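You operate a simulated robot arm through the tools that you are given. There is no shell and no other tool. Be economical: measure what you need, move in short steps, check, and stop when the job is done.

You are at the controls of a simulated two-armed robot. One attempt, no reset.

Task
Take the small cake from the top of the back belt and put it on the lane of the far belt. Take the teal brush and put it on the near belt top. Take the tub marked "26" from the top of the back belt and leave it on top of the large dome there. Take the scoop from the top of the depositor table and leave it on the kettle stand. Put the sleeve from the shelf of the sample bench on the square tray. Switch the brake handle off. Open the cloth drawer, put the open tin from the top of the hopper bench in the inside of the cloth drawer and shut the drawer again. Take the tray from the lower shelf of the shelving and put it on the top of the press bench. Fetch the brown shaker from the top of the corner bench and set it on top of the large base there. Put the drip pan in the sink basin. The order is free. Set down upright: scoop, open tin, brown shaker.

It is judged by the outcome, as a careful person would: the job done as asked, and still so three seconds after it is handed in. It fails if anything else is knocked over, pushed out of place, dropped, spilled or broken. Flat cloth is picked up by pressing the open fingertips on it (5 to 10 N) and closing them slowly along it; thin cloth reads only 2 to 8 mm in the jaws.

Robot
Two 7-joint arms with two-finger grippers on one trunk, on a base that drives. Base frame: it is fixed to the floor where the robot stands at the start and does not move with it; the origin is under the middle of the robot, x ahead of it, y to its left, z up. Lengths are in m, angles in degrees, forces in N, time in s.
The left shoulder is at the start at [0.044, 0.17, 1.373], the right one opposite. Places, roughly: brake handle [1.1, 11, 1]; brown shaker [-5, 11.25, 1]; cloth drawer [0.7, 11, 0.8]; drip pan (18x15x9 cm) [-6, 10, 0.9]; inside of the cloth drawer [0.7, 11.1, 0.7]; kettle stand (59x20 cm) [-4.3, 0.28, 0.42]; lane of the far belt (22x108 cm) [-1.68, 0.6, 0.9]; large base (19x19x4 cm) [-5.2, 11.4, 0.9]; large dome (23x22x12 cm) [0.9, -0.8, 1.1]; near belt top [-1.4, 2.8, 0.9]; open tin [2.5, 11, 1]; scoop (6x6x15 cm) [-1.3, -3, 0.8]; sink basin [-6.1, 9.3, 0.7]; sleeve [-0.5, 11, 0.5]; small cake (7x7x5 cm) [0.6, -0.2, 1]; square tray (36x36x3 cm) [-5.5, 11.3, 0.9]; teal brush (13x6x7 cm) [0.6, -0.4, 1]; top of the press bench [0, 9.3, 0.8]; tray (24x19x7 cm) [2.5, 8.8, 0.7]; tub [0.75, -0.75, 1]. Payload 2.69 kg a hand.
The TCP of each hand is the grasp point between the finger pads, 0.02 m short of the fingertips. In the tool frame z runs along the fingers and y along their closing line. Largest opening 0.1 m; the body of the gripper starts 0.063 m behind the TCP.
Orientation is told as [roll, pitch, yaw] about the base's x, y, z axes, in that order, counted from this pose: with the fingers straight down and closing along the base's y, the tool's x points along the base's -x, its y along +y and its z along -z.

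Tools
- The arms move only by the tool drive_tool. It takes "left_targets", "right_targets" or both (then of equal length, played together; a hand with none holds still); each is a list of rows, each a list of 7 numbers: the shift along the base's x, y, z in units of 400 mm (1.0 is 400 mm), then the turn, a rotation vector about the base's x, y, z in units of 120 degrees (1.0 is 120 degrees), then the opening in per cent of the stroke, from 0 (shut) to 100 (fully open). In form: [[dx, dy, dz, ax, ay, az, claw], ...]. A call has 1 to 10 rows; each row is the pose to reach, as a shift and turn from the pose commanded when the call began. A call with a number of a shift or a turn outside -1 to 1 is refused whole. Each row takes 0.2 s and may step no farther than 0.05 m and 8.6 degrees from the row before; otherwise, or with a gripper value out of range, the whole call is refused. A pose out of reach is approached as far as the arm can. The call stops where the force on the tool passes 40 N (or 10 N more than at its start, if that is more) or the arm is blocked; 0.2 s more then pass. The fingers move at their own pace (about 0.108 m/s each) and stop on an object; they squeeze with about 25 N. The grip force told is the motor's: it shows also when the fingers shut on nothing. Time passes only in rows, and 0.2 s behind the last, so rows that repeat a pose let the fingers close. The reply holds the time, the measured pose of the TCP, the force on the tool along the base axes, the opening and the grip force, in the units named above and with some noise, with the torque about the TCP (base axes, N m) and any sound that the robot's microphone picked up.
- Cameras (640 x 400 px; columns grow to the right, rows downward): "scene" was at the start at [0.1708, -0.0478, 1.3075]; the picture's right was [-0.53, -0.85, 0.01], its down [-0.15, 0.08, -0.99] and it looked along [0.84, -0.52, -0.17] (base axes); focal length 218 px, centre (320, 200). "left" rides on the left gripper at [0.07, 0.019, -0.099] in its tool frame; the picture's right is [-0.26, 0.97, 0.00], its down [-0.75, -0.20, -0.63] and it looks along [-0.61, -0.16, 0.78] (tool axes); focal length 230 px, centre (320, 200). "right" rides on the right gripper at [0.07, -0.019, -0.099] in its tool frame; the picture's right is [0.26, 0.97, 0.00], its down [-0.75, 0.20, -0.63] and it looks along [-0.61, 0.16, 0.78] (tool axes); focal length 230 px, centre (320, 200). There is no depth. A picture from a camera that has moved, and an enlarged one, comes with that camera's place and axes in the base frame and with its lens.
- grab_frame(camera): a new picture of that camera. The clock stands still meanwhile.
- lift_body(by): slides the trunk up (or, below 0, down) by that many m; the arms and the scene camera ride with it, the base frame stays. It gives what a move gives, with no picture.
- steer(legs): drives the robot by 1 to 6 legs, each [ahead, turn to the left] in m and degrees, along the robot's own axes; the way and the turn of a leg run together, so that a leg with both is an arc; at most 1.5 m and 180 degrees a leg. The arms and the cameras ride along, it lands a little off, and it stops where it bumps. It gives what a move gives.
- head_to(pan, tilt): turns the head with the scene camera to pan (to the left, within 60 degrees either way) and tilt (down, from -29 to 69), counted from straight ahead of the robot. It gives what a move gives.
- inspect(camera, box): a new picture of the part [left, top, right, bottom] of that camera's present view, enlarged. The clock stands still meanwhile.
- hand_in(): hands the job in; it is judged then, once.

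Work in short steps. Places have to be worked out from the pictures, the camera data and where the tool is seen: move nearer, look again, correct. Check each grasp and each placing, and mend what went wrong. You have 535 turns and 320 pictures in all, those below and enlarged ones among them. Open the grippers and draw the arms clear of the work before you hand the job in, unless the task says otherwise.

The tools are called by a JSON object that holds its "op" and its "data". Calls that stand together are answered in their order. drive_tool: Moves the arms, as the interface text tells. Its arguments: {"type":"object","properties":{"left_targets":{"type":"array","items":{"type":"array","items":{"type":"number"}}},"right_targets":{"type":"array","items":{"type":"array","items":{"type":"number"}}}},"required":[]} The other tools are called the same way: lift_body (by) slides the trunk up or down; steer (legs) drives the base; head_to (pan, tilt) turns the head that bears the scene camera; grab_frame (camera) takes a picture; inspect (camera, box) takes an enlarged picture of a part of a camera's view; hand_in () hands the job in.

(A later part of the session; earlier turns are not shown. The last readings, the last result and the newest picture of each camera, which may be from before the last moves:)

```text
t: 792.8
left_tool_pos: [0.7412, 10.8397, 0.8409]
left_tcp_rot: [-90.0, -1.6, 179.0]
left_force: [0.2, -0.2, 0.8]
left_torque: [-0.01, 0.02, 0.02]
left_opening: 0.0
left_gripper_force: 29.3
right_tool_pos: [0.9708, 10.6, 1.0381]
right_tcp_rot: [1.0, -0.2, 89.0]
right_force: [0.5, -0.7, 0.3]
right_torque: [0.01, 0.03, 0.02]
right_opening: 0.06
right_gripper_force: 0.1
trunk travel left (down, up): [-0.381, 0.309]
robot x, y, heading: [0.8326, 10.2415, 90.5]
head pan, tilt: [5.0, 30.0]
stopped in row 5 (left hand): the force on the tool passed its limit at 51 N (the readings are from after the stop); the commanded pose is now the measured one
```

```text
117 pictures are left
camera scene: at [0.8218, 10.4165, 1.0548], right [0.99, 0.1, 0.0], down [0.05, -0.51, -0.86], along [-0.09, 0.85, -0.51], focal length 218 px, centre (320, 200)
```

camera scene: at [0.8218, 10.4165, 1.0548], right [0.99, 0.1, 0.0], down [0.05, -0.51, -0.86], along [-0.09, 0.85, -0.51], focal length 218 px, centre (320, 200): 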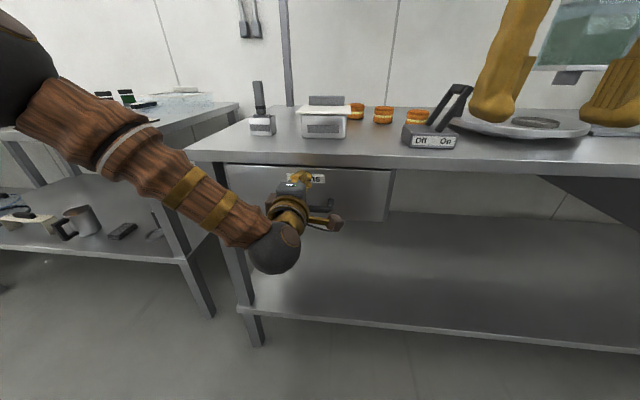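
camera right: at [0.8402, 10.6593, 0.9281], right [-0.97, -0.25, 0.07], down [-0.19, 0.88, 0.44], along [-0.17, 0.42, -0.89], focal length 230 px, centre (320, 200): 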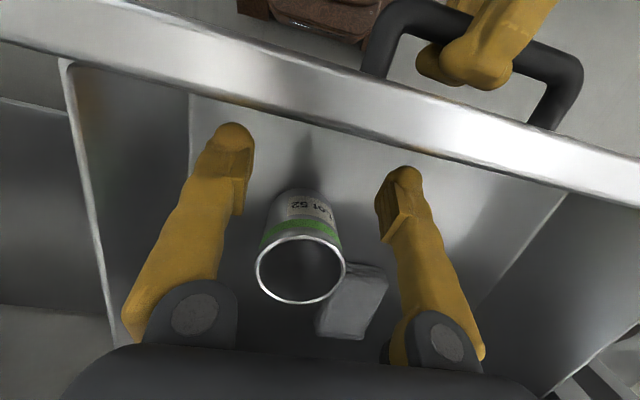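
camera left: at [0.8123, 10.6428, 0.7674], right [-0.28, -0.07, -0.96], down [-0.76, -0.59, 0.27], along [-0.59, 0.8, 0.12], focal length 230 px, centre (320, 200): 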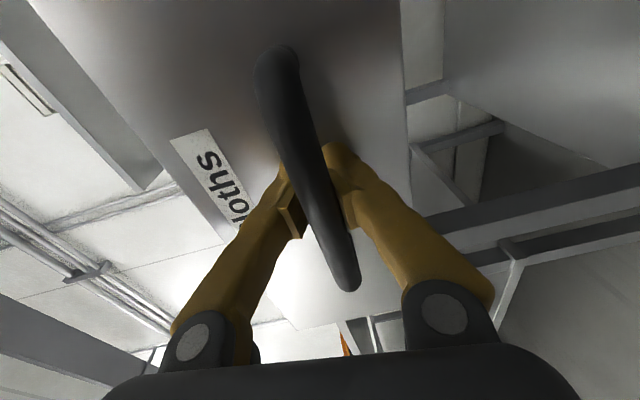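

It stopped firmly; withdraw the left hand and check it is flush.

{"op": "drive_tool", "data": {"left_targets": [[0, -0.08, 0, 0, 0, 0, 20], [0, -0.18, 0, 0, 0, 0, 20], [-0.05, -0.28, 0.03, 0, 0, 0, 20], [-0.1, -0.38, 0.06, 0, 0, 0, 20], [-0.15, -0.46, 0.1, 0, 0, 0, 20], [-0.2, -0.54, 0.14, 0, 0, 0, 20]]}}

{"op": "inspect", "data": {"camera": "scene", "box": [180, 60, 520, 260]}}

```text
t: 794.2
left_tool_pos: [0.6607, 10.6242, 0.8972]
left_tcp_rot: [-89.5, -1.6, 178.4]
left_force: [-0.1, -0.4, 0.4]
left_torque: [-0.01, -0.03, 0.03]
left_opening: 0.0202
left_gripper_force: 0.1
right_tool_pos: [0.97, 10.6013, 1.0384]
right_tcp_rot: [1.0, -0.2, 89.1]
right_force: [0.3, -1.0, 0.5]
right_torque: [0.03, -0.02, 0.0]
right_opening: 0.06
right_gripper_force: 0.0
trunk travel left (down, up): [-0.381, 0.309]
robot x, y, heading: [0.8328, 10.2442, 90.7]
head pan, tilt: [5.0, 30.0]
```

```text
1.88 times, centred on (350, 160) of scene
camera zoom: at [0.821, 10.418, 1.0545], right [0.99, 0.1, 0.0], down [0.05, -0.51, -0.86], along [-0.09, 0.85, -0.51], focal length 410 px, centre (264, 275)
```

zoom: 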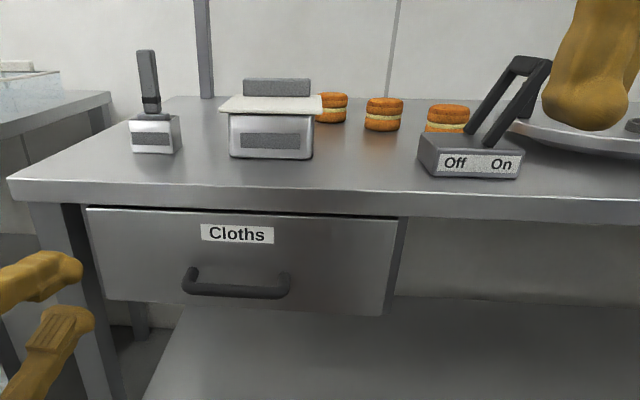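

Drawer is shut. Next the brake lever (U-shaped, leaning to "On"): top at ≈[1.06,10.96,1.02]. Raise and drive 0.2 m closer.

{"op": "lift_body", "data": {"by": 0.13}}

{"op": "drive_tool", "data": {"left_targets": [[0, 0, 0.05, -0.05, 0, 0, 20], [0, -0.02, 0.1, -0.12, 0, 0, 20], [0, -0.04, 0.14, -0.19, 0, 0, 20], [0, -0.06, 0.16, -0.26, 0, 0, 20], [0, -0.08, 0.16, -0.33, 0, 0, 20], [0, -0.1, 0.16, -0.4, 0, 0, 20], [0, -0.12, 0.16, -0.47, 0, 0, 20], [0, -0.12, 0.16, -0.54, 0, 0, 20], [0, -0.12, 0.16, -0.6, 0, 0, 20], [0, -0.12, 0.16, -0.67, 0, 0, 20]], "right_targets": [[0.05, 0, 0, 0, 0, 0, 0], [0.1, 0, 0, 0, 0, 0, 0], [0.16, 0, 0, 0, 0, 0, 0], [0.22, 0, 0, 0, 0, 0, 0], [0.28, 0, 0, 0, 0, 0, 0], [0.34, 0, 0, 0, 0, 0, 0], [0.4, 0, 0, 0, 0, 0, 0], [0.4, 0, 0, 0, 0, 0, 0], [0.4, 0, 0, 0, 0, 0, 0], [0.4, 0, 0, 0, 0, 0, 0]]}}

{"op": "steer", "data": {"legs": [[0.2, 0]]}}

{"op": "head_to", "data": {"pan": -25, "tilt": 35}}

{"op": "grab_frame", "data": {"camera": "scene"}}

```text
t: 795.8
left_tool_pos: [0.6625, 10.6259, 1.0261]
left_tcp_rot: [-89.3, -1.7, 178.2]
left_force: [0.7, 0.6, 0.1]
left_torque: [-0.01, -0.01, 0.0]
left_opening: 0.02
left_gripper_force: 0.1
right_tool_pos: [0.972, 10.6032, 1.1672]
right_tcp_rot: [1.0, 0.0, 89.1]
right_force: [-0.1, 0.4, 1.0]
right_torque: [0.01, 0.0, -0.01]
right_opening: 0.0601
right_gripper_force: 0.2
trunk travel left (down, up): [-0.511, 0.179]
robot x, y, heading: [0.8318, 10.2426, 90.9]
head pan, tilt: [5.0, 30.0]
```

```text
t: 798.0
left_tool_pos: [0.6601, 10.5759, 1.0926]
left_tcp_rot: [-9.4, 1.0, 178.1]
left_force: [-0.3, 0.0, -0.4]
left_torque: [-0.01, 0.0, 0.03]
left_opening: 0.0199
left_gripper_force: 0.0
left hand out of reach, approached as far as the arm can: row 2, 3, 4, 5, 6, 7, 8
right_tool_pos: [1.1289, 10.6027, 1.1676]
right_tcp_rot: [1.1, -0.1, 89.1]
right_force: [0.3, 0.1, -0.7]
right_torque: [-0.02, 0.01, -0.01]
right_opening: 0.0002
right_gripper_force: 25.2
trunk travel left (down, up): [-0.511, 0.179]
robot x, y, heading: [0.8328, 10.2402, 90.8]
head pan, tilt: [5.0, 30.0]
```

```text
t: 799.5
left_tool_pos: [0.6555, 10.773, 1.0924]
left_tcp_rot: [-9.5, 0.7, 178.4]
left_force: [-0.3, 0.1, 0.1]
left_torque: [-0.03, 0.0, 0.02]
left_opening: 0.0202
left_gripper_force: 0.0
right_tool_pos: [1.1262, 10.8002, 1.169]
right_tcp_rot: [1.2, -0.1, 89.4]
right_force: [-0.2, -0.9, 0.1]
right_torque: [-0.01, -0.01, 0.03]
right_opening: 0.0
right_gripper_force: 25.5
trunk travel left (down, up): [-0.511, 0.179]
robot x, y, heading: [0.8282, 10.4344, 90.7]
head pan, tilt: [5.0, 30.0]
```

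```text
t: 800.5
left_tool_pos: [0.6558, 10.7577, 1.0983]
left_tcp_rot: [-10.5, 0.7, 178.4]
left_force: [1.1, -0.3, 0.3]
left_torque: [-0.04, -0.04, -0.01]
left_opening: 0.0203
left_gripper_force: 0.0
right_tool_pos: [1.1262, 10.7832, 1.1748]
right_tcp_rot: [1.2, -0.8, 89.4]
right_force: [0.2, 0.9, -0.5]
right_torque: [-0.06, 0.01, 0.02]
right_opening: 0.0
right_gripper_force: 24.9
trunk travel left (down, up): [-0.511, 0.179]
robot x, y, heading: [0.8297, 10.4406, 90.9]
head pan, tilt: [-25.0, 35.0]
```

```text
115 pictures are left
camera scene: at [0.8637, 10.6091, 1.1766], right [0.91, -0.41, 0.01], down [-0.23, -0.54, -0.81], along [0.33, 0.74, -0.59], focal length 218 px, centre (320, 200)
```

scene: 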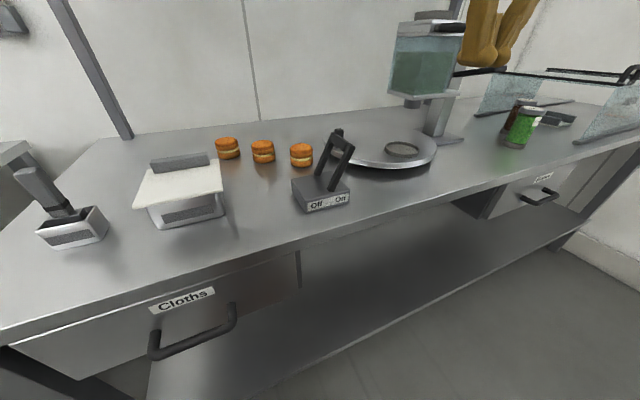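

Lever top at [1.06,10.953,1.027]. Put the closed right fingers to its right side, then sweep left.

{"op": "drive_tool", "data": {"right_targets": [[0, 0.11, 0, 0, 0, 0, 0], [0, 0.22, 0, 0, 0, 0, 0], [0, 0.33, 0, 0, 0, 0, 0], [0, 0.43, 0, 0, 0, 0, 0], [0, 0.43, -0.1, 0, 0, 0, 0], [0, 0.43, -0.2, 0, 0, 0, 0], [0, 0.43, -0.3, 0, 0, 0, 0], [0, 0.43, -0.4, 0, 0, 0, 0], [0, 0.43, -0.4, 0, 0, 0, 0]]}}

{"op": "grab_frame", "data": {"camera": "scene"}}

```text
t: 802.5
left_tool_pos: [0.6556, 10.7548, 1.0976]
left_tcp_rot: [-10.6, 0.7, 178.3]
left_force: [0.6, 0.3, 1.0]
left_torque: [0.02, 0.02, -0.01]
left_opening: 0.0202
left_gripper_force: 0.1
right_tool_pos: [1.1269, 10.9533, 1.0141]
right_tcp_rot: [1.2, -1.0, 89.3]
right_force: [-0.5, 0.9, 0.5]
right_torque: [0.02, 0.01, 0.0]
right_opening: 0.0001
right_gripper_force: 25.1
trunk travel left (down, up): [-0.511, 0.179]
robot x, y, heading: [0.8319, 10.4353, 90.6]
head pan, tilt: [-25.0, 35.0]
```

```text
114 pictures are left
camera scene: at [0.8635, 10.6072, 1.1769], right [0.91, -0.41, 0.01], down [-0.23, -0.54, -0.81], along [0.33, 0.74, -0.59], focal length 218 px, centre (320, 200)
```

scene: 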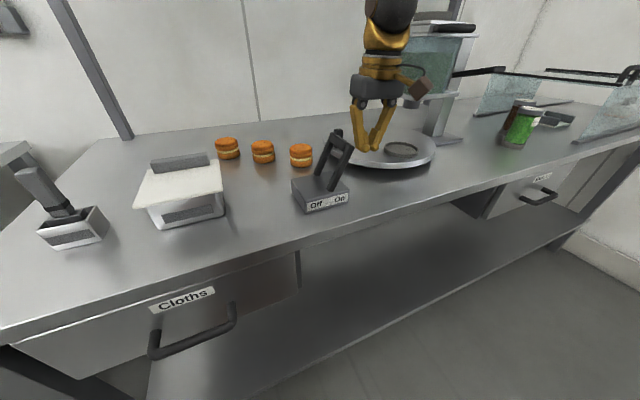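

In position. Sweep left 0.19 m.

{"op": "drive_tool", "data": {"right_targets": [[-0.06, 0, 0, 0, 0, 0, 0], [-0.13, 0, 0, 0, 0, 0, 0], [-0.19, 0, 0, 0, 0, 0, 0], [-0.25, 0, 0, 0, 0, 0, 0], [-0.31, 0, 0, 0, 0, 0, 0], [-0.37, 0, 0, 0, 0, 0, 0], [-0.43, 0, 0, 0, 0, 0, 0], [-0.48, 0, 0, 0, 0, 0, 0], [-0.48, 0, 0, 0, 0, 0, 0]]}}

{"op": "grab_frame", "data": {"camera": "scene"}}

```text
t: 803.8
left_tool_pos: [0.6544, 10.7424, 1.1062]
left_tcp_rot: [-11.9, 0.9, 179.3]
left_force: [-0.5, -1.0, -0.5]
left_torque: [0.09, -0.09, -0.01]
left_opening: 0.0198
left_gripper_force: 0.1
right_tool_pos: [1.0056, 10.9361, 1.0246]
right_tcp_rot: [0.0, -2.1, 89.2]
right_force: [12.9, 2.5, -0.2]
right_torque: [0.09, -0.21, -0.05]
right_opening: 0.0
right_gripper_force: 24.9
trunk travel left (down, up): [-0.511, 0.179]
robot x, y, heading: [0.8291, 10.4385, 91.0]
head pan, tilt: [-25.0, 35.0]
stopped in row 6 (right hand): the force on the tool passed its limit at 51 N (the readings are from after the stop); the commanded pose is now the measured one
```

```text
113 pictures are left
camera scene: at [0.8624, 10.6052, 1.1773], right [0.91, -0.41, 0.01], down [-0.23, -0.54, -0.81], along [0.34, 0.74, -0.58], focal length 218 px, centre (320, 200)
```

scene: 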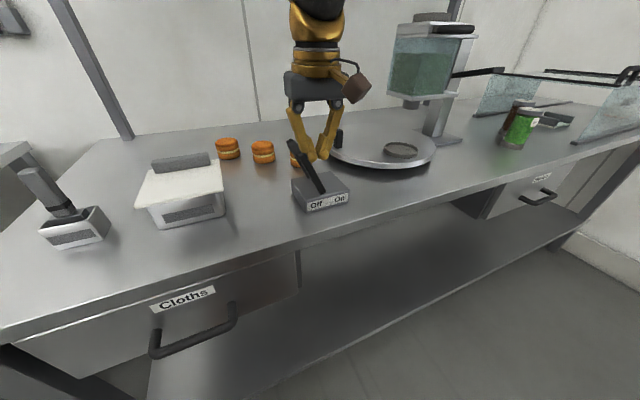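

The lever now leans to "Off" and hit its stop. Withdraw the hand and verify.

{"op": "drive_tool", "data": {"right_targets": [[0.08, 0, 0.02, 0, 0, 0, 0], [0.12, 0, 0.1, 0, 0, 0, 0], [0.12, 0, 0.2, 0, 0, 0, 20], [0.12, -0.08, 0.28, 0, 0, 0, 20], [0.12, -0.19, 0.3, 0, 0, 0, 20], [0.12, -0.3, 0.3, 0, 0, 0, 20]]}}

{"op": "inspect", "data": {"camera": "scene", "box": [220, 100, 420, 230]}}

```text
t: 805.2
left_tool_pos: [0.6554, 10.7409, 1.1044]
left_tcp_rot: [-11.8, 0.8, 179.1]
left_force: [0.4, -0.4, -0.6]
left_torque: [0.05, 0.0, 0.0]
left_opening: 0.02
left_gripper_force: 0.1
right_tool_pos: [1.0526, 10.8166, 1.1433]
right_tcp_rot: [0.2, -1.8, 89.1]
right_force: [0.0, -1.0, -0.8]
right_torque: [0.04, -0.02, 0.01]
right_opening: 0.0201
right_gripper_force: 0.0
trunk travel left (down, up): [-0.511, 0.179]
robot x, y, heading: [0.8283, 10.4363, 91.1]
head pan, tilt: [-25.0, 35.0]
```

```text
3.08 times, centred on (320, 165) of scene
camera zoom: at [0.8635, 10.6064, 1.177], right [0.91, -0.41, 0.01], down [-0.23, -0.54, -0.81], along [0.33, 0.74, -0.59], focal length 671 px, centre (320, 308)
```

zoom: 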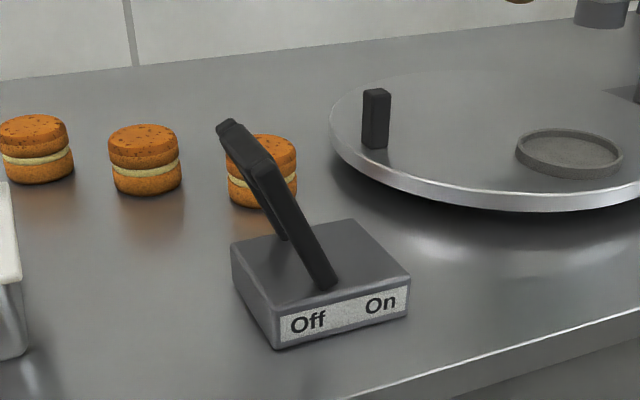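

The brake is off. Next the sleeve on the sample bench's shelf to the west. Back off and restore arm posture.

{"op": "steer", "data": {"legs": [[-0.25, 0]]}}

{"op": "drive_tool", "data": {"left_targets": [[0, 0.02, 0, 0.02, 0, -0.07, 40], [0, 0.04, 0, 0.04, 0, -0.14, 40], [0, 0.06, 0, 0.06, 0, -0.21, 40], [0, 0.06, 0, 0.08, 0, -0.28, 40], [0, 0.06, 0, 0.09, 0, -0.35, 40], [0, 0.06, 0, 0.09, 0, -0.42, 40], [0, 0.06, 0, 0.09, 0, -0.49, 40], [0, 0.06, 0, 0.09, 0, -0.56, 40], [0, 0.06, 0, 0.09, 0, -0.63, 40], [0, 0.06, 0, 0.09, 0, -0.7, 40]], "right_targets": [[0, 0, -0.03, 0, 0, 0, 40], [0, 0, -0.06, 0, 0, 0, 40], [0, 0, -0.09, 0, 0, 0, 40], [0, 0, -0.1, 0, 0, 0, 40], [0, 0, -0.1, 0, 0, 0, 40], [0, 0, -0.1, 0, 0, 0, 40], [0, 0, -0.1, 0, 0, 0, 40], [0, 0, -0.1, 0, 0, 0, 40], [0, 0, -0.1, 0, 0, 0, 40], [0, 0, -0.1, 0, 0, 0, 40]]}}

{"op": "steer", "data": {"legs": [[0, 18], [0, 18], [0, 18], [0, 18], [0, 17]]}}

```text
t: 807.0
left_tool_pos: [0.6592, 10.4934, 1.1048]
left_tcp_rot: [-11.8, 0.8, 179.4]
left_force: [0.0, -0.9, -0.1]
left_torque: [0.01, 0.0, -0.04]
left_opening: 0.0199
left_gripper_force: 0.0
right_tool_pos: [1.0555, 10.5717, 1.143]
right_tcp_rot: [0.2, -1.7, 89.3]
right_force: [-0.4, 0.1, 0.1]
right_torque: [0.03, 0.0, -0.01]
right_opening: 0.0202
right_gripper_force: 0.0
trunk travel left (down, up): [-0.511, 0.179]
robot x, y, heading: [0.8361, 10.1886, 91.2]
head pan, tilt: [-25.0, 35.0]
```

```text
refused: row 1 steps farther than a row can; nothing moved
```

```text
t: 812.5
left_tool_pos: [0.5234, 10.019, 1.1123]
left_tcp_rot: [-11.8, 0.6, -90.3]
left_force: [0.6, -0.5, 0.4]
left_torque: [-0.01, 0.01, 0.01]
left_opening: 0.0198
left_gripper_force: 0.0
right_tool_pos: [0.4726, 10.4153, 1.1484]
right_tcp_rot: [0.2, -2.6, 178.4]
right_force: [0.1, -0.3, 0.1]
right_torque: [0.01, 0.01, -0.04]
right_opening: 0.02
right_gripper_force: 0.0
trunk travel left (down, up): [-0.511, 0.179]
robot x, y, heading: [0.8336, 10.1944, -179.9]
head pan, tilt: [-25.0, 35.0]
```

Facing west. Drive 1.2 m.

{"op": "steer", "data": {"legs": [[1.2, 0]]}}

{"op": "head_to", "data": {"pan": -50, "tilt": 35}}

{"op": "grab_frame", "data": {"camera": "scene"}}

```text
t: 818.6
left_tool_pos: [-0.6762, 10.0041, 1.1216]
left_tcp_rot: [-13.7, 1.5, -86.2]
left_force: [0.1, 0.1, -0.2]
left_torque: [0.0, 0.01, 0.01]
left_opening: 0.0202
left_gripper_force: 0.0
right_tool_pos: [-0.7087, 10.4018, 1.1545]
right_tcp_rot: [0.3, -3.4, 178.9]
right_force: [0.1, 0.3, -0.4]
right_torque: [0.0, 0.01, 0.0]
right_opening: 0.0201
right_gripper_force: 0.1
trunk travel left (down, up): [-0.511, 0.179]
robot x, y, heading: [-0.3629, 10.184, -179.3]
head pan, tilt: [-25.0, 35.0]
```

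```text
t: 819.5
left_tool_pos: [-0.6826, 10.004, 1.1313]
left_tcp_rot: [-15.5, 2.6, -82.8]
left_force: [-0.1, -0.1, -0.7]
left_torque: [0.05, 0.0, 0.03]
left_opening: 0.0201
left_gripper_force: 0.0
right_tool_pos: [-0.6907, 10.4022, 1.1595]
right_tcp_rot: [0.4, -4.3, 179.1]
right_force: [-1.6, 0.4, -0.2]
right_torque: [-0.02, -0.04, -0.03]
right_opening: 0.0199
right_gripper_force: 0.1
trunk travel left (down, up): [-0.511, 0.179]
robot x, y, heading: [-0.3614, 10.1871, -179.0]
head pan, tilt: [-50.0, 35.0]
```

```text
111 pictures are left
camera scene: at [-0.5105, 10.2514, 1.1771], right [0.76, 0.65, 0.01], down [0.39, -0.43, -0.81], along [-0.53, 0.62, -0.58], focal length 218 px, centre (320, 200)
```

scene: 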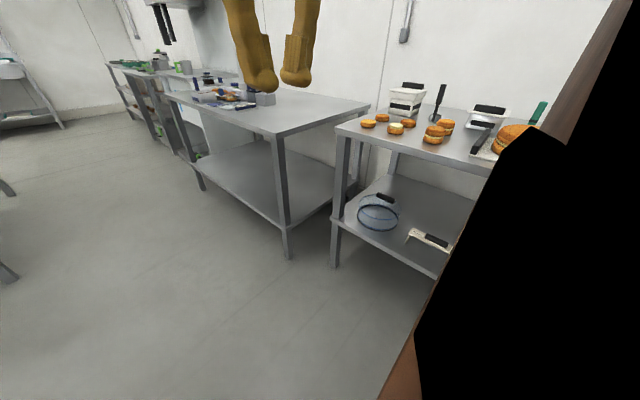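

Turn right to face the sample bench.

{"op": "steer", "data": {"legs": [[0, -18], [0, -18], [0, -18], [0, -18], [0, -18]]}}

{"op": "head_to", "data": {"pan": 0, "tilt": 35}}

{"op": "grab_frame", "data": {"camera": "scene"}}

```text
t: 825.0
left_tool_pos: [-0.542, 10.4954, 1.1298]
left_tcp_rot: [-14.0, 1.6, -174.5]
left_force: [0.0, 0.3, 0.3]
left_torque: [-0.03, 0.02, 0.0]
left_opening: 0.0199
left_gripper_force: 0.1
right_tool_pos: [-0.1469, 10.5153, 1.1598]
right_tcp_rot: [0.2, -4.6, 89.6]
right_force: [-0.1, 0.2, 0.1]
right_torque: [0.03, -0.04, 0.03]
right_opening: 0.02
right_gripper_force: 0.0
trunk travel left (down, up): [-0.511, 0.179]
robot x, y, heading: [-0.3686, 10.1835, 91.4]
head pan, tilt: [-50.0, 35.0]
```

```text
t: 826.1
left_tool_pos: [-0.5399, 10.4988, 1.1411]
left_tcp_rot: [-15.8, 2.6, -171.3]
left_force: [0.8, 1.1, -0.3]
left_torque: [-0.01, 0.06, 0.0]
left_opening: 0.02
left_gripper_force: 0.0
right_tool_pos: [-0.1436, 10.4896, 1.1476]
right_tcp_rot: [0.4, -2.0, 89.6]
right_force: [0.0, 0.3, 0.3]
right_torque: [0.02, 0.07, -0.02]
right_opening: 0.0201
right_gripper_force: 0.0
trunk travel left (down, up): [-0.511, 0.179]
robot x, y, heading: [-0.3664, 10.1868, 91.4]
head pan, tilt: [0.0, 35.0]
```

```text
110 pictures are left
camera scene: at [-0.3696, 10.3644, 1.1767], right [1.0, 0.02, 0.0], down [0.01, -0.59, -0.81], along [-0.02, 0.81, -0.59], focal length 218 px, centre (320, 200)
```

scene: 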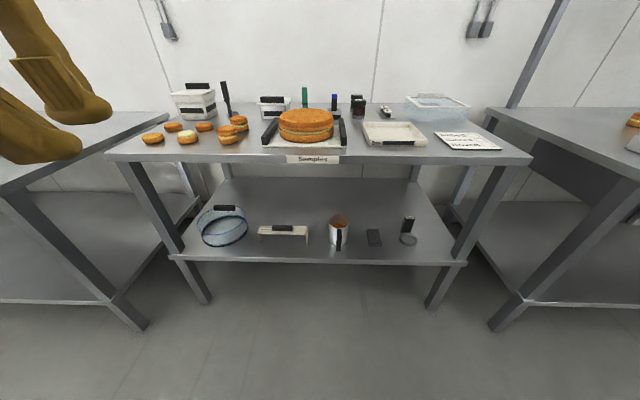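

Zoom on the shelf.

{"op": "inspect", "data": {"camera": "scene", "box": [180, 190, 450, 270]}}

```text
2.37 times, centred on (315, 230) of scene
camera zoom: at [-0.3696, 10.3644, 1.1767], right [1.0, 0.02, 0.0], down [0.01, -0.59, -0.81], along [-0.02, 0.81, -0.59], focal length 517 px, centre (332, 129)
```

zoom: 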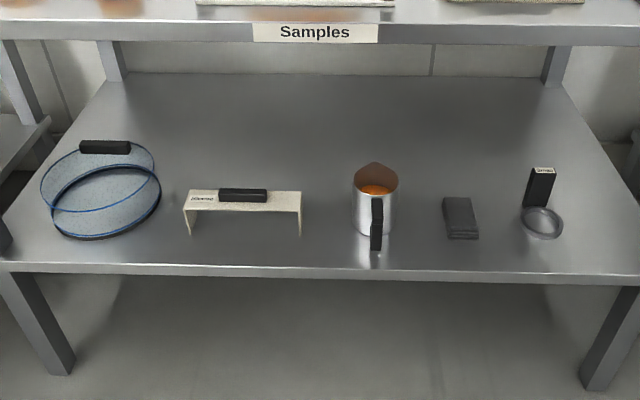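

Zoom in to read the label on the arch.

{"op": "inspect", "data": {"camera": "scene", "box": [245, 215, 325, 255]}}

```text
8.00 times, centred on (285, 235) of scene
camera zoom: at [-0.3696, 10.3644, 1.1767], right [1.0, 0.02, 0.0], down [0.01, -0.59, -0.81], along [-0.02, 0.81, -0.59], focal length 1744 px, centre (600, -80)
```

zoom: 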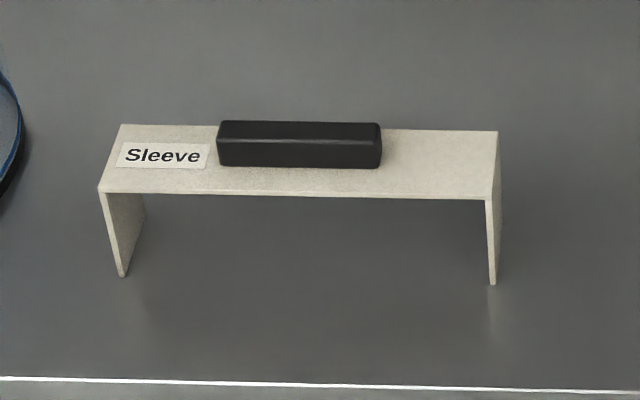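

It is labelled "Sleeve": an arch, plate z≈0.473, front edge at y≈11.063, x −0.67…−0.45. I'll pinch its front plate edge with a horizontal left hand. Lower the trunk and tilt the left hand forward.

{"op": "lift_body", "data": {"by": -0.45}}

{"op": "drive_tool", "data": {"left_targets": [[0, 0.02, 0, 0.07, 0, -0.01, 40], [0, 0.04, 0, 0.14, 0, -0.02, 40], [0, 0.06, -0.02, 0.21, 0, -0.04, 40], [0, 0.08, -0.05, 0.28, 0, -0.05, 40], [0, 0.1, -0.08, 0.35, 0, -0.06, 40], [0, 0.12, -0.12, 0.42, 0, -0.07, 40], [0, 0.14, -0.16, 0.49, 0, -0.07, 40], [0, 0.14, -0.2, 0.55, 0, -0.07, 40], [0, 0.14, -0.24, 0.6, 0, -0.07, 40], [0, 0.14, -0.28, 0.62, 0, -0.07, 40]]}}

{"op": "steer", "data": {"legs": [[0.28, 0]]}}

{"op": "grab_frame", "data": {"camera": "scene"}}

```text
refused: -0.45 is not a number from -0.4 to 0.4
```

```text
refused: row 3 steps farther than a row can; nothing moved
```

```text
t: 828.1
left_tool_pos: [-0.5478, 10.782, 1.1402]
left_tcp_rot: [-15.7, 2.8, -171.5]
left_force: [-0.6, 0.1, -0.6]
left_torque: [-0.06, 0.01, -0.01]
left_opening: 0.0198
left_gripper_force: 0.0
right_tool_pos: [-0.1508, 10.7729, 1.1475]
right_tcp_rot: [0.3, -1.9, 89.3]
right_force: [-0.8, 0.2, -0.3]
right_torque: [0.0, 0.0, -0.06]
right_opening: 0.02
right_gripper_force: 0.2
trunk travel left (down, up): [-0.511, 0.179]
robot x, y, heading: [-0.372, 10.4665, 91.3]
head pan, tilt: [0.0, 35.0]
```

```text
107 pictures are left
camera scene: at [-0.3785, 10.6473, 1.1765], right [1.0, 0.02, 0.0], down [0.01, -0.59, -0.81], along [-0.02, 0.81, -0.59], focal length 218 px, centre (320, 200)
```

scene: 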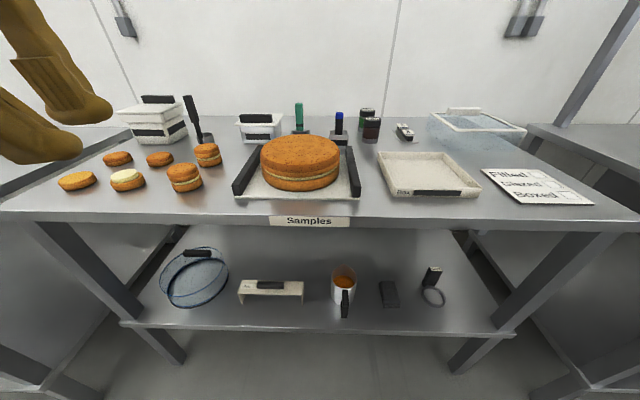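

Plate front edge refined: [-0.57,11.094], z≈0.442. Lower the trunk 0.4 and tilt the left hand in proper small rows.

{"op": "lift_body", "data": {"by": -0.4}}

{"op": "drive_tool", "data": {"left_targets": [[0, 0.02, 0, 0.065, 0, -0.005, 40], [0, 0.04, 0, 0.13, 0, -0.01, 40], [0, 0.06, -0.02, 0.195, 0, -0.015, 40], [0, 0.08, -0.05, 0.26, 0, -0.02, 40], [0, 0.1, -0.08, 0.325, 0, -0.025, 40], [0, 0.12, -0.12, 0.39, 0, -0.03, 40], [0, 0.14, -0.16, 0.455, 0, -0.035, 40], [0, 0.14, -0.2, 0.52, 0, -0.04, 40], [0, 0.14, -0.24, 0.57, 0, -0.045, 40], [0, 0.14, -0.28, 0.62, 0, -0.05, 40]]}}

{"op": "grab_frame", "data": {"camera": "scene"}}

```text
t: 831.9
left_tool_pos: [-0.5472, 10.7769, 0.7501]
left_tcp_rot: [-17.1, 3.8, -169.3]
left_force: [-0.8, 0.0, 0.2]
left_torque: [0.0, -0.01, -0.04]
left_opening: 0.0201
left_gripper_force: 0.0
right_tool_pos: [-0.1508, 10.7468, 0.7405]
right_tcp_rot: [0.1, 0.0, 89.3]
right_force: [0.2, 0.9, -1.0]
right_torque: [0.04, 0.02, 0.0]
right_opening: 0.0201
right_gripper_force: 0.0
trunk travel left (down, up): [-0.111, 0.579]
robot x, y, heading: [-0.3734, 10.4688, 91.4]
head pan, tilt: [0.0, 35.0]
```

```text
t: 834.1
left_tool_pos: [-0.5472, 10.8191, 0.6315]
left_tcp_rot: [-91.3, 5.5, 175.1]
left_force: [0.0, -0.6, -0.3]
left_torque: [-0.02, 0.01, 0.01]
left_opening: 0.0397
left_gripper_force: 0.0
left hand out of reach, approached as far as the arm can: row 1, 2, 3, 4, 5, 6, 7, 8
right_tool_pos: [-0.1512, 10.7461, 0.7405]
right_tcp_rot: [0.1, 0.0, 89.4]
right_force: [0.8, -0.1, 1.0]
right_torque: [0.02, -0.01, 0.0]
right_opening: 0.0203
right_gripper_force: 0.0
trunk travel left (down, up): [-0.111, 0.579]
robot x, y, heading: [-0.376, 10.4675, 91.1]
head pan, tilt: [0.0, 35.0]
```

```text
106 pictures are left
camera scene: at [-0.3784, 10.6396, 0.7767], right [1.0, 0.02, 0.0], down [0.01, -0.59, -0.81], along [-0.02, 0.81, -0.59], focal length 218 px, centre (320, 200)
```

scene: 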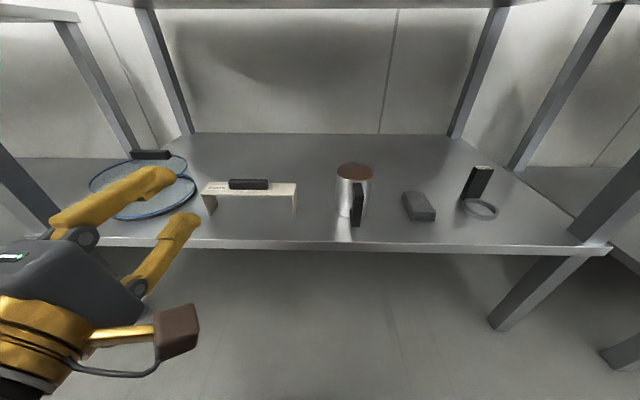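

Hand is horizontal. Lower to z≈0.47 in front of the shelf: trunk −0.1, arm −0.06, then approach.

{"op": "lift_body", "data": {"by": -0.1}}

{"op": "drive_tool", "data": {"left_targets": [[-0.01, 0, -0.05, 0, 0, 0, 40], [-0.02, 0.04, -0.1, -0.01, 0, 0.01, 40], [-0.035, 0.1, -0.155, -0.01, 0, 0.02, 40], [-0.04, 0.18, -0.155, -0.01, 0, 0.03, 40], [-0.04, 0.26, -0.155, -0.01, 0, 0.03, 40], [-0.04, 0.34, -0.155, -0.01, 0, 0.03, 40], [-0.04, 0.42, -0.155, -0.01, 0, 0.03, 40], [-0.04, 0.5, -0.155, -0.01, 0, 0.03, 40], [-0.04, 0.5, -0.155, -0.01, 0, 0.03, 40]]}}

{"op": "grab_frame", "data": {"camera": "scene"}}

{"op": "grab_frame", "data": {"camera": "left"}}

```text
t: 835.5
left_tool_pos: [-0.5461, 10.8195, 0.5315]
left_tcp_rot: [-91.3, 5.6, 175.1]
left_force: [-0.2, -0.4, -0.2]
left_torque: [0.02, 0.0, -0.02]
left_opening: 0.0401
left_gripper_force: 0.0
right_tool_pos: [-0.1518, 10.7469, 0.6423]
right_tcp_rot: [0.0, -0.1, 89.4]
right_force: [0.0, -0.1, 0.3]
right_torque: [0.0, 0.0, -0.01]
right_opening: 0.0202
right_gripper_force: 0.0
trunk travel left (down, up): [-0.011, 0.679]
robot x, y, heading: [-0.3741, 10.4658, 91.3]
head pan, tilt: [0.0, 35.0]
```

```text
t: 837.5
left_tool_pos: [-0.5604, 11.0192, 0.4698]
left_tcp_rot: [-90.1, 5.7, 178.9]
left_force: [0.3, -0.5, 0.0]
left_torque: [0.02, -0.01, 0.01]
left_opening: 0.0401
left_gripper_force: 0.0
right_tool_pos: [-0.1514, 10.745, 0.6413]
right_tcp_rot: [0.3, -0.2, 89.5]
right_force: [-0.9, 0.1, 0.1]
right_torque: [0.03, -0.01, -0.02]
right_opening: 0.0203
right_gripper_force: 0.1
trunk travel left (down, up): [-0.011, 0.679]
robot x, y, heading: [-0.3757, 10.4663, 91.4]
head pan, tilt: [0.0, 35.0]
```

```text
105 pictures are left
camera scene: at [-0.3783, 10.6379, 0.6767], right [1.0, 0.02, 0.0], down [0.01, -0.59, -0.81], along [-0.02, 0.81, -0.59], focal length 218 px, centre (320, 200)
```

scene: 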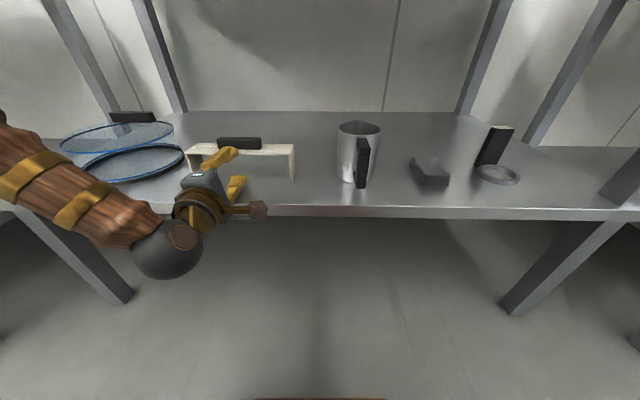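

```text
104 pictures are left
camera left: at [-0.4917, 10.9179, 0.4577], right [-0.16, 0.0, -0.99], down [-0.78, -0.61, 0.13], along [-0.6, 0.79, 0.1], focal length 230 px, centre (320, 200)
```

left: 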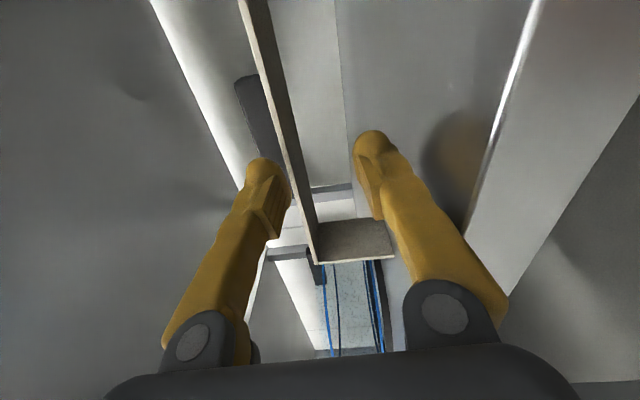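

The plate lies between the fingers. Advance 6 cm and close.

{"op": "drive_tool", "data": {"left_targets": [[0, 0.05, 0.005, 0, 0, 0, 40], [0, 0.1, 0.01, 0, 0, 0, 40], [0, 0.15, 0.01, 0, 0, 0, 40], [0, 0.15, 0.01, 0, 0, 0, 20], [0, 0.15, 0.01, 0, 0, 0, 3], [0, 0.15, 0.01, 0, 0, 0, 0], [0, 0.15, 0.01, 0, 0, 0, 0]]}}

{"op": "grab_frame", "data": {"camera": "left"}}

```text
t: 838.8
left_tool_pos: [-0.5607, 11.0759, 0.4932]
left_tcp_rot: [-92.4, 5.7, 178.8]
left_force: [2.5, 0.4, 5.9]
left_torque: [0.04, 0.38, -0.02]
left_opening: 0.0057
left_gripper_force: 25.5
right_tool_pos: [-0.1505, 10.7325, 0.6351]
right_tcp_rot: [0.0, 1.1, 89.3]
right_force: [-0.5, 0.9, 0.6]
right_torque: [0.03, 0.01, 0.01]
right_opening: 0.02
right_gripper_force: 0.1
trunk travel left (down, up): [-0.011, 0.679]
robot x, y, heading: [-0.3765, 10.4666, 91.2]
head pan, tilt: [0.0, 35.0]
stopped in row 6 (left hand): the force on the tool passed its limit at 44 N (the readings are from after the stop); the commanded pose is now the measured one
```

```text
103 pictures are left
camera left: at [-0.4928, 10.976, 0.4772], right [-0.16, 0.04, -0.99], down [-0.78, -0.62, 0.1], along [-0.61, 0.78, 0.13], focal length 230 px, centre (320, 200)
```

left: 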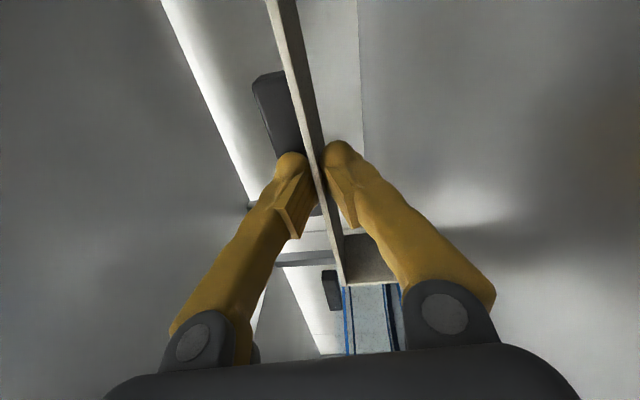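

Plate gripped (5.7 mm). Lift 5 cm with the trunk and back out.

{"op": "lift_body", "data": {"by": 0.05}}

{"op": "steer", "data": {"legs": [[-0.33, 0]]}}

{"op": "grab_frame", "data": {"camera": "scene"}}

```text
t: 839.8
left_tool_pos: [-0.5626, 11.0758, 0.5404]
left_tcp_rot: [-92.2, 5.7, 178.8]
left_force: [-0.5, -0.1, -0.4]
left_torque: [-0.02, -0.01, -0.02]
left_opening: 0.0061
left_gripper_force: 24.7
right_tool_pos: [-0.1504, 10.732, 0.6837]
right_tcp_rot: [0.1, 1.2, 89.4]
right_force: [-0.1, 0.1, 1.0]
right_torque: [0.02, 0.02, 0.02]
right_opening: 0.0199
right_gripper_force: 0.0
trunk travel left (down, up): [-0.061, 0.629]
robot x, y, heading: [-0.3766, 10.4693, 91.1]
head pan, tilt: [0.0, 35.0]
```

```text
t: 842.0
left_tool_pos: [-0.5579, 10.7427, 0.5415]
left_tcp_rot: [-92.2, 5.7, 179.1]
left_force: [0.6, 0.7, -0.5]
left_torque: [0.02, 0.03, 0.0]
left_opening: 0.006
left_gripper_force: 24.8
right_tool_pos: [-0.1447, 10.4013, 0.6843]
right_tcp_rot: [0.0, 1.3, 89.6]
right_force: [0.1, -0.7, -0.5]
right_torque: [-0.02, 0.0, 0.02]
right_opening: 0.0199
right_gripper_force: 0.1
trunk travel left (down, up): [-0.061, 0.629]
robot x, y, heading: [-0.3662, 10.1313, 91.6]
head pan, tilt: [0.0, 35.0]
```

```text
102 pictures are left
camera scene: at [-0.3715, 10.3062, 0.7267], right [1.0, 0.03, 0.0], down [0.01, -0.59, -0.81], along [-0.02, 0.81, -0.59], focal length 218 px, centre (320, 200)
```

scene: 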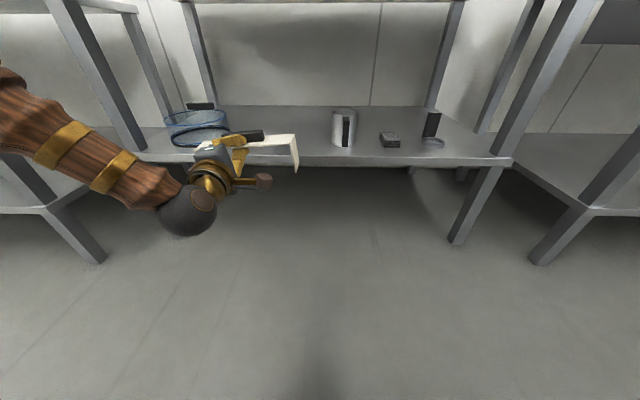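

Sleeve held. Raise high, pull it in slightly, and turn west.

{"op": "lift_body", "data": {"by": 0.4}}

{"op": "drive_tool", "data": {"left_targets": [[0, -0.05, 0.04, 0.005, 0, 0, 0], [0, -0.12, 0.1, 0.01, 0, 0, 0], [0, -0.2, 0.16, 0.015, 0, 0, 0], [0, -0.25, 0.22, 0.015, 0, 0, 0], [0, -0.25, 0.26, 0.015, 0, 0, 0]]}}

{"op": "steer", "data": {"legs": [[0, 18], [0, 18], [0, 18], [0, 18], [0, 16]]}}

{"op": "grab_frame", "data": {"camera": "scene"}}

```text
t: 845.8
left_tool_pos: [-0.5582, 10.7346, 0.9515]
left_tcp_rot: [-93.2, 5.7, 179.1]
left_force: [0.3, -0.1, -0.4]
left_torque: [0.0, -0.03, -0.02]
left_opening: 0.0063
left_gripper_force: 25.2
right_tool_pos: [-0.1444, 10.4101, 1.084]
right_tcp_rot: [0.3, 0.5, 89.5]
right_force: [0.8, 0.2, 0.5]
right_torque: [0.0, -0.02, 0.0]
right_opening: 0.02
right_gripper_force: 0.1
trunk travel left (down, up): [-0.461, 0.229]
robot x, y, heading: [-0.3694, 10.1388, 91.6]
head pan, tilt: [0.0, 35.0]
```

```text
t: 847.0
left_tool_pos: [-0.5567, 10.6329, 1.0546]
left_tcp_rot: [-94.8, 5.7, 178.8]
left_force: [0.1, 1.3, 0.2]
left_torque: [0.01, -0.02, -0.01]
left_opening: 0.0059
left_gripper_force: 25.2
right_tool_pos: [-0.146, 10.4106, 1.0837]
right_tcp_rot: [0.3, 0.5, 89.6]
right_force: [-0.2, -0.4, -0.5]
right_torque: [0.01, -0.01, 0.0]
right_opening: 0.0201
right_gripper_force: 0.1
trunk travel left (down, up): [-0.461, 0.229]
robot x, y, heading: [-0.3671, 10.1324, 91.3]
head pan, tilt: [0.0, 35.0]
```

```text
t: 847.8
left_tool_pos: [-0.5763, 10.5902, 1.0718]
left_tcp_rot: [-96.7, 5.9, -179.0]
left_force: [0.3, -0.6, -0.7]
left_torque: [0.0, 0.01, -0.05]
left_opening: 0.006
left_gripper_force: 25.0
right_tool_pos: [-0.1602, 10.4172, 1.0898]
right_tcp_rot: [1.3, -0.2, 90.0]
right_force: [-1.1, -0.4, 0.7]
right_torque: [-0.01, -0.02, 0.02]
right_opening: 0.02
right_gripper_force: 0.0
trunk travel left (down, up): [-0.461, 0.229]
robot x, y, heading: [-0.3637, 10.1365, 93.7]
head pan, tilt: [0.0, 35.0]
stopped in leg 1: the robot was blocked; the commanded pose is now the measured one
```

```text
101 pictures are left
camera scene: at [-0.3791, 10.3117, 1.1268], right [1.0, 0.06, 0.0], down [0.04, -0.59, -0.81], along [-0.05, 0.81, -0.59], focal length 218 px, centre (320, 200)
```

scene: 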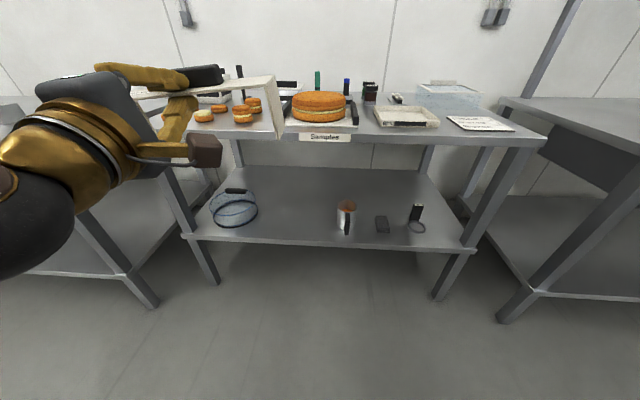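

Retry the turn.

{"op": "steer", "data": {"legs": [[0, 15], [0, 15], [0, 15], [0, 15], [0, 15], [0, 10]]}}

```text
t: 848.7
left_tool_pos: [-0.5983, 10.5453, 1.0868]
left_tcp_rot: [-98.4, 6.1, -175.9]
left_force: [-1.0, -0.1, -0.6]
left_torque: [0.01, 0.02, -0.04]
left_opening: 0.0058
left_gripper_force: 25.2
right_tool_pos: [-0.1801, 10.4254, 1.0948]
right_tcp_rot: [2.9, 0.4, 91.8]
right_force: [-0.1, -0.4, 0.2]
right_torque: [0.03, -0.06, -0.02]
right_opening: 0.0201
right_gripper_force: 0.0
trunk travel left (down, up): [-0.461, 0.229]
robot x, y, heading: [-0.3645, 10.1332, 96.5]
head pan, tilt: [0.0, 35.0]
stopped in leg 1: the robot was blocked; the commanded pose is now the measured one
```

Re-extend the left hand forward and a little lower, then try again.

{"op": "drive_tool", "data": {"left_targets": [[0.02, 0.08, -0.03, -0.01, 0, 0, 0], [0.04, 0.17, -0.08, -0.02, 0, 0, 0], [0.06, 0.26, -0.13, -0.04, 0, 0, 0], [0.08, 0.35, -0.18, -0.06, 0, 0, 0], [0.08, 0.38, -0.22, -0.07, 0, 0, 0], [0.08, 0.38, -0.22, -0.07, 0, 0, 0]], "right_targets": [[0, 0, -0.03, 0, 0, 0, 40], [0, 0.02, -0.06, 0, 0, 0, 40], [0, 0.05, -0.09, 0, 0, 0, 40], [0, 0.08, -0.1, 0, 0, 0, 40], [0, 0.08, -0.1, 0, 0, 0, 40], [0, 0.08, -0.1, 0, 0, 0, 40]]}}

{"op": "steer", "data": {"legs": [[0, 15], [0, 15], [0, 15], [0, 15], [0, 15], [0, 8]]}}

```text
t: 850.1
left_tool_pos: [-0.564, 10.6995, 1.0015]
left_tcp_rot: [-89.9, 5.2, -175.1]
left_force: [-0.5, 0.4, -0.1]
left_torque: [-0.03, 0.02, -0.04]
left_opening: 0.0061
left_gripper_force: 25.0
right_tool_pos: [-0.1765, 10.4388, 1.0592]
right_tcp_rot: [2.6, 0.0, 93.2]
right_force: [-0.1, 0.5, 0.2]
right_torque: [0.01, 0.01, 0.0]
right_opening: 0.04
right_gripper_force: 0.1
right hand out of reach, approached as far as the arm can: row 1, 2
trunk travel left (down, up): [-0.461, 0.229]
robot x, y, heading: [-0.3651, 10.1372, 96.7]
head pan, tilt: [0.0, 35.0]
```

```text
t: 855.6
left_tool_pos: [-0.9505, 10.0035, 0.9996]
left_tcp_rot: [-90.0, 5.2, -91.9]
left_force: [0.6, 0.0, -0.3]
left_torque: [-0.02, -0.01, 0.0]
left_opening: 0.0059
left_gripper_force: 25.3
right_tool_pos: [-0.6473, 10.3586, 1.0609]
right_tcp_rot: [2.5, 0.0, 176.4]
right_force: [0.3, -0.3, 0.5]
right_torque: [-0.02, 0.0, -0.04]
right_opening: 0.0399
right_gripper_force: 0.1
trunk travel left (down, up): [-0.461, 0.229]
robot x, y, heading: [-0.3669, 10.1405, -180.0]
head pan, tilt: [0.0, 35.0]
```

Facing west with the sleeve ahead. Look along the route.

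{"op": "head_to", "data": {"pan": 0, "tilt": 12}}

{"op": "grab_frame", "data": {"camera": "scene"}}

```text
t: 856.5
left_tool_pos: [-0.9351, 10.002, 1.009]
left_tcp_rot: [-90.8, 5.2, -92.0]
left_force: [0.4, -0.6, -0.4]
left_torque: [-0.04, 0.0, 0.0]
left_opening: 0.0062
left_gripper_force: 25.4
right_tool_pos: [-0.656, 10.3586, 1.0713]
right_tcp_rot: [3.0, -3.8, 175.8]
right_force: [-0.6, -0.4, -1.0]
right_torque: [0.01, -0.01, -0.02]
right_opening: 0.0398
right_gripper_force: 0.1
trunk travel left (down, up): [-0.461, 0.229]
robot x, y, heading: [-0.3679, 10.1439, -179.9]
head pan, tilt: [0.0, 12.0]
```

```text
100 pictures are left
camera scene: at [-0.551, 10.1424, 1.1633], right [0.0, 1.0, 0.0], down [0.23, 0.0, -0.97], along [-0.97, 0.0, -0.23], focal length 218 px, centre (320, 200)
```

scene: 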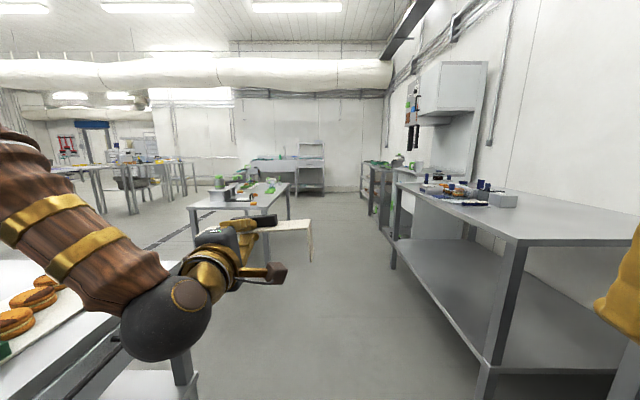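

The lane west is clear. Drive 1.4 m twice.

{"op": "steer", "data": {"legs": [[1.4, 0]]}}

{"op": "steer", "data": {"legs": [[1.4, 0]]}}

{"op": "grab_frame", "data": {"camera": "scene"}}

```text
t: 863.5
left_tool_pos: [-2.3285, 9.9967, 1.0096]
left_tcp_rot: [-90.9, 5.1, -91.7]
left_force: [-0.5, 0.3, -0.1]
left_torque: [0.02, 0.0, 0.01]
left_opening: 0.0061
left_gripper_force: 24.8
right_tool_pos: [-2.0511, 10.3528, 1.0708]
right_tcp_rot: [3.0, -3.8, 176.1]
right_force: [0.1, 0.9, -0.6]
right_torque: [0.02, 0.06, -0.02]
right_opening: 0.0398
right_gripper_force: 0.1
trunk travel left (down, up): [-0.461, 0.229]
robot x, y, heading: [-1.7576, 10.1342, -179.8]
head pan, tilt: [0.0, 12.0]
```

```text
t: 870.3
left_tool_pos: [-3.6833, 10.0291, 1.0188]
left_tcp_rot: [-91.8, 5.2, -93.4]
left_force: [0.3, 0.0, 0.0]
left_torque: [-0.01, 0.02, 0.01]
left_opening: 0.0061
left_gripper_force: 24.8
right_tool_pos: [-3.4242, 10.3759, 1.0858]
right_tcp_rot: [3.7, -8.3, 173.5]
right_force: [0.2, 0.6, -0.5]
right_torque: [0.06, -0.02, 0.0]
right_opening: 0.0401
right_gripper_force: 0.0
trunk travel left (down, up): [-0.461, 0.229]
robot x, y, heading: [-3.1262, 10.1511, 178.6]
head pan, tilt: [0.0, 12.0]
```

```text
99 pictures are left
camera scene: at [-3.3112, 10.1583, 1.1634], right [0.03, 1.0, 0.0], down [0.23, -0.01, -0.97], along [-0.97, 0.03, -0.23], focal length 218 px, centre (320, 200)
```

scene: 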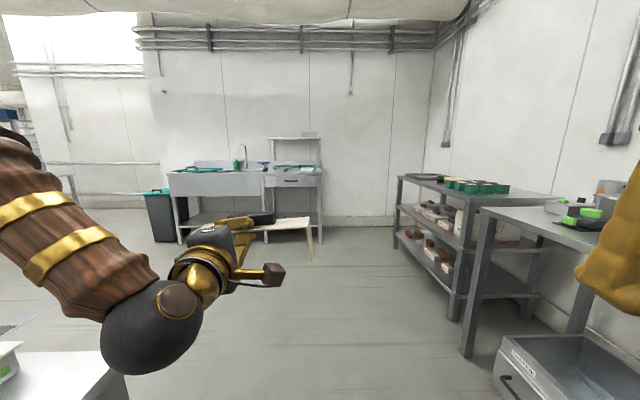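

The corner bench is at the right ahead, the sink at the end. Drive 1.4 m + 0.75 m.

{"op": "steer", "data": {"legs": [[1.4, 0]]}}

{"op": "steer", "data": {"legs": [[0.6, 0]]}}

{"op": "steer", "data": {"legs": [[0, -15], [0, -15], [0, -15], [0, -15], [0, -15], [0, -13]]}}

{"op": "grab_frame", "data": {"camera": "scene"}}

```text
t: 877.3
left_tool_pos: [-5.0855, 10.0481, 1.0264]
left_tcp_rot: [-92.7, 5.2, -92.8]
left_force: [-0.8, -0.3, -1.4]
left_torque: [0.0, -0.04, 0.01]
left_opening: 0.006
left_gripper_force: 25.0
right_tool_pos: [-4.8535, 10.3996, 1.0908]
right_tcp_rot: [4.1, -10.3, 173.7]
right_force: [-0.6, -0.3, -0.9]
right_torque: [-0.01, 0.0, 0.01]
right_opening: 0.04
right_gripper_force: 0.1
trunk travel left (down, up): [-0.461, 0.229]
robot x, y, heading: [-4.5447, 10.1783, 179.1]
head pan, tilt: [0.0, 12.0]
```

```text
t: 880.7
left_tool_pos: [-5.6638, 10.0456, 1.0353]
left_tcp_rot: [-93.6, 5.3, -91.9]
left_force: [-0.1, 0.5, 0.1]
left_torque: [-0.02, 0.0, 0.0]
left_opening: 0.006
left_gripper_force: 24.5
right_tool_pos: [-5.4549, 10.3979, 1.0914]
right_tcp_rot: [4.6, -11.1, 173.8]
right_force: [-0.5, -0.1, 0.7]
right_torque: [0.0, 0.01, 0.01]
right_opening: 0.0398
right_gripper_force: 0.0
trunk travel left (down, up): [-0.461, 0.229]
robot x, y, heading: [-5.1456, 10.183, -180.0]
head pan, tilt: [0.0, 12.0]
```

```text
t: 881.5
left_tool_pos: [-5.6174, 10.0655, 1.0614]
left_tcp_rot: [-96.3, 5.2, -94.6]
left_force: [-0.3, 0.2, -0.7]
left_torque: [0.02, 0.0, 0.0]
left_opening: 0.0058
left_gripper_force: 25.5
right_tool_pos: [-5.4389, 10.4134, 1.1007]
right_tcp_rot: [5.5, -10.2, 169.0]
right_force: [-0.4, 0.3, 0.0]
right_torque: [-0.07, 0.05, -0.01]
right_opening: 0.0401
right_gripper_force: 0.1
trunk travel left (down, up): [-0.461, 0.229]
robot x, y, heading: [-5.1376, 10.1831, 177.5]
head pan, tilt: [0.0, 12.0]
stopped in leg 1: the robot was blocked; the commanded pose is now the measured one
```

```text
98 pictures are left
camera scene: at [-5.3251, 10.1951, 1.1636], right [0.04, 1.0, 0.0], down [0.22, -0.01, -0.97], along [-0.97, 0.04, -0.22], focal length 218 px, centre (320, 200)
```

scene: 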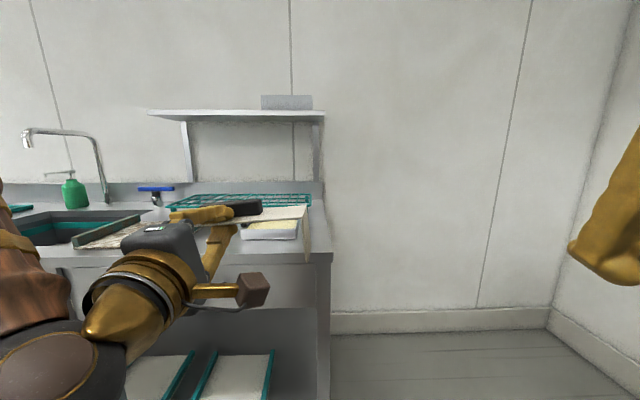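

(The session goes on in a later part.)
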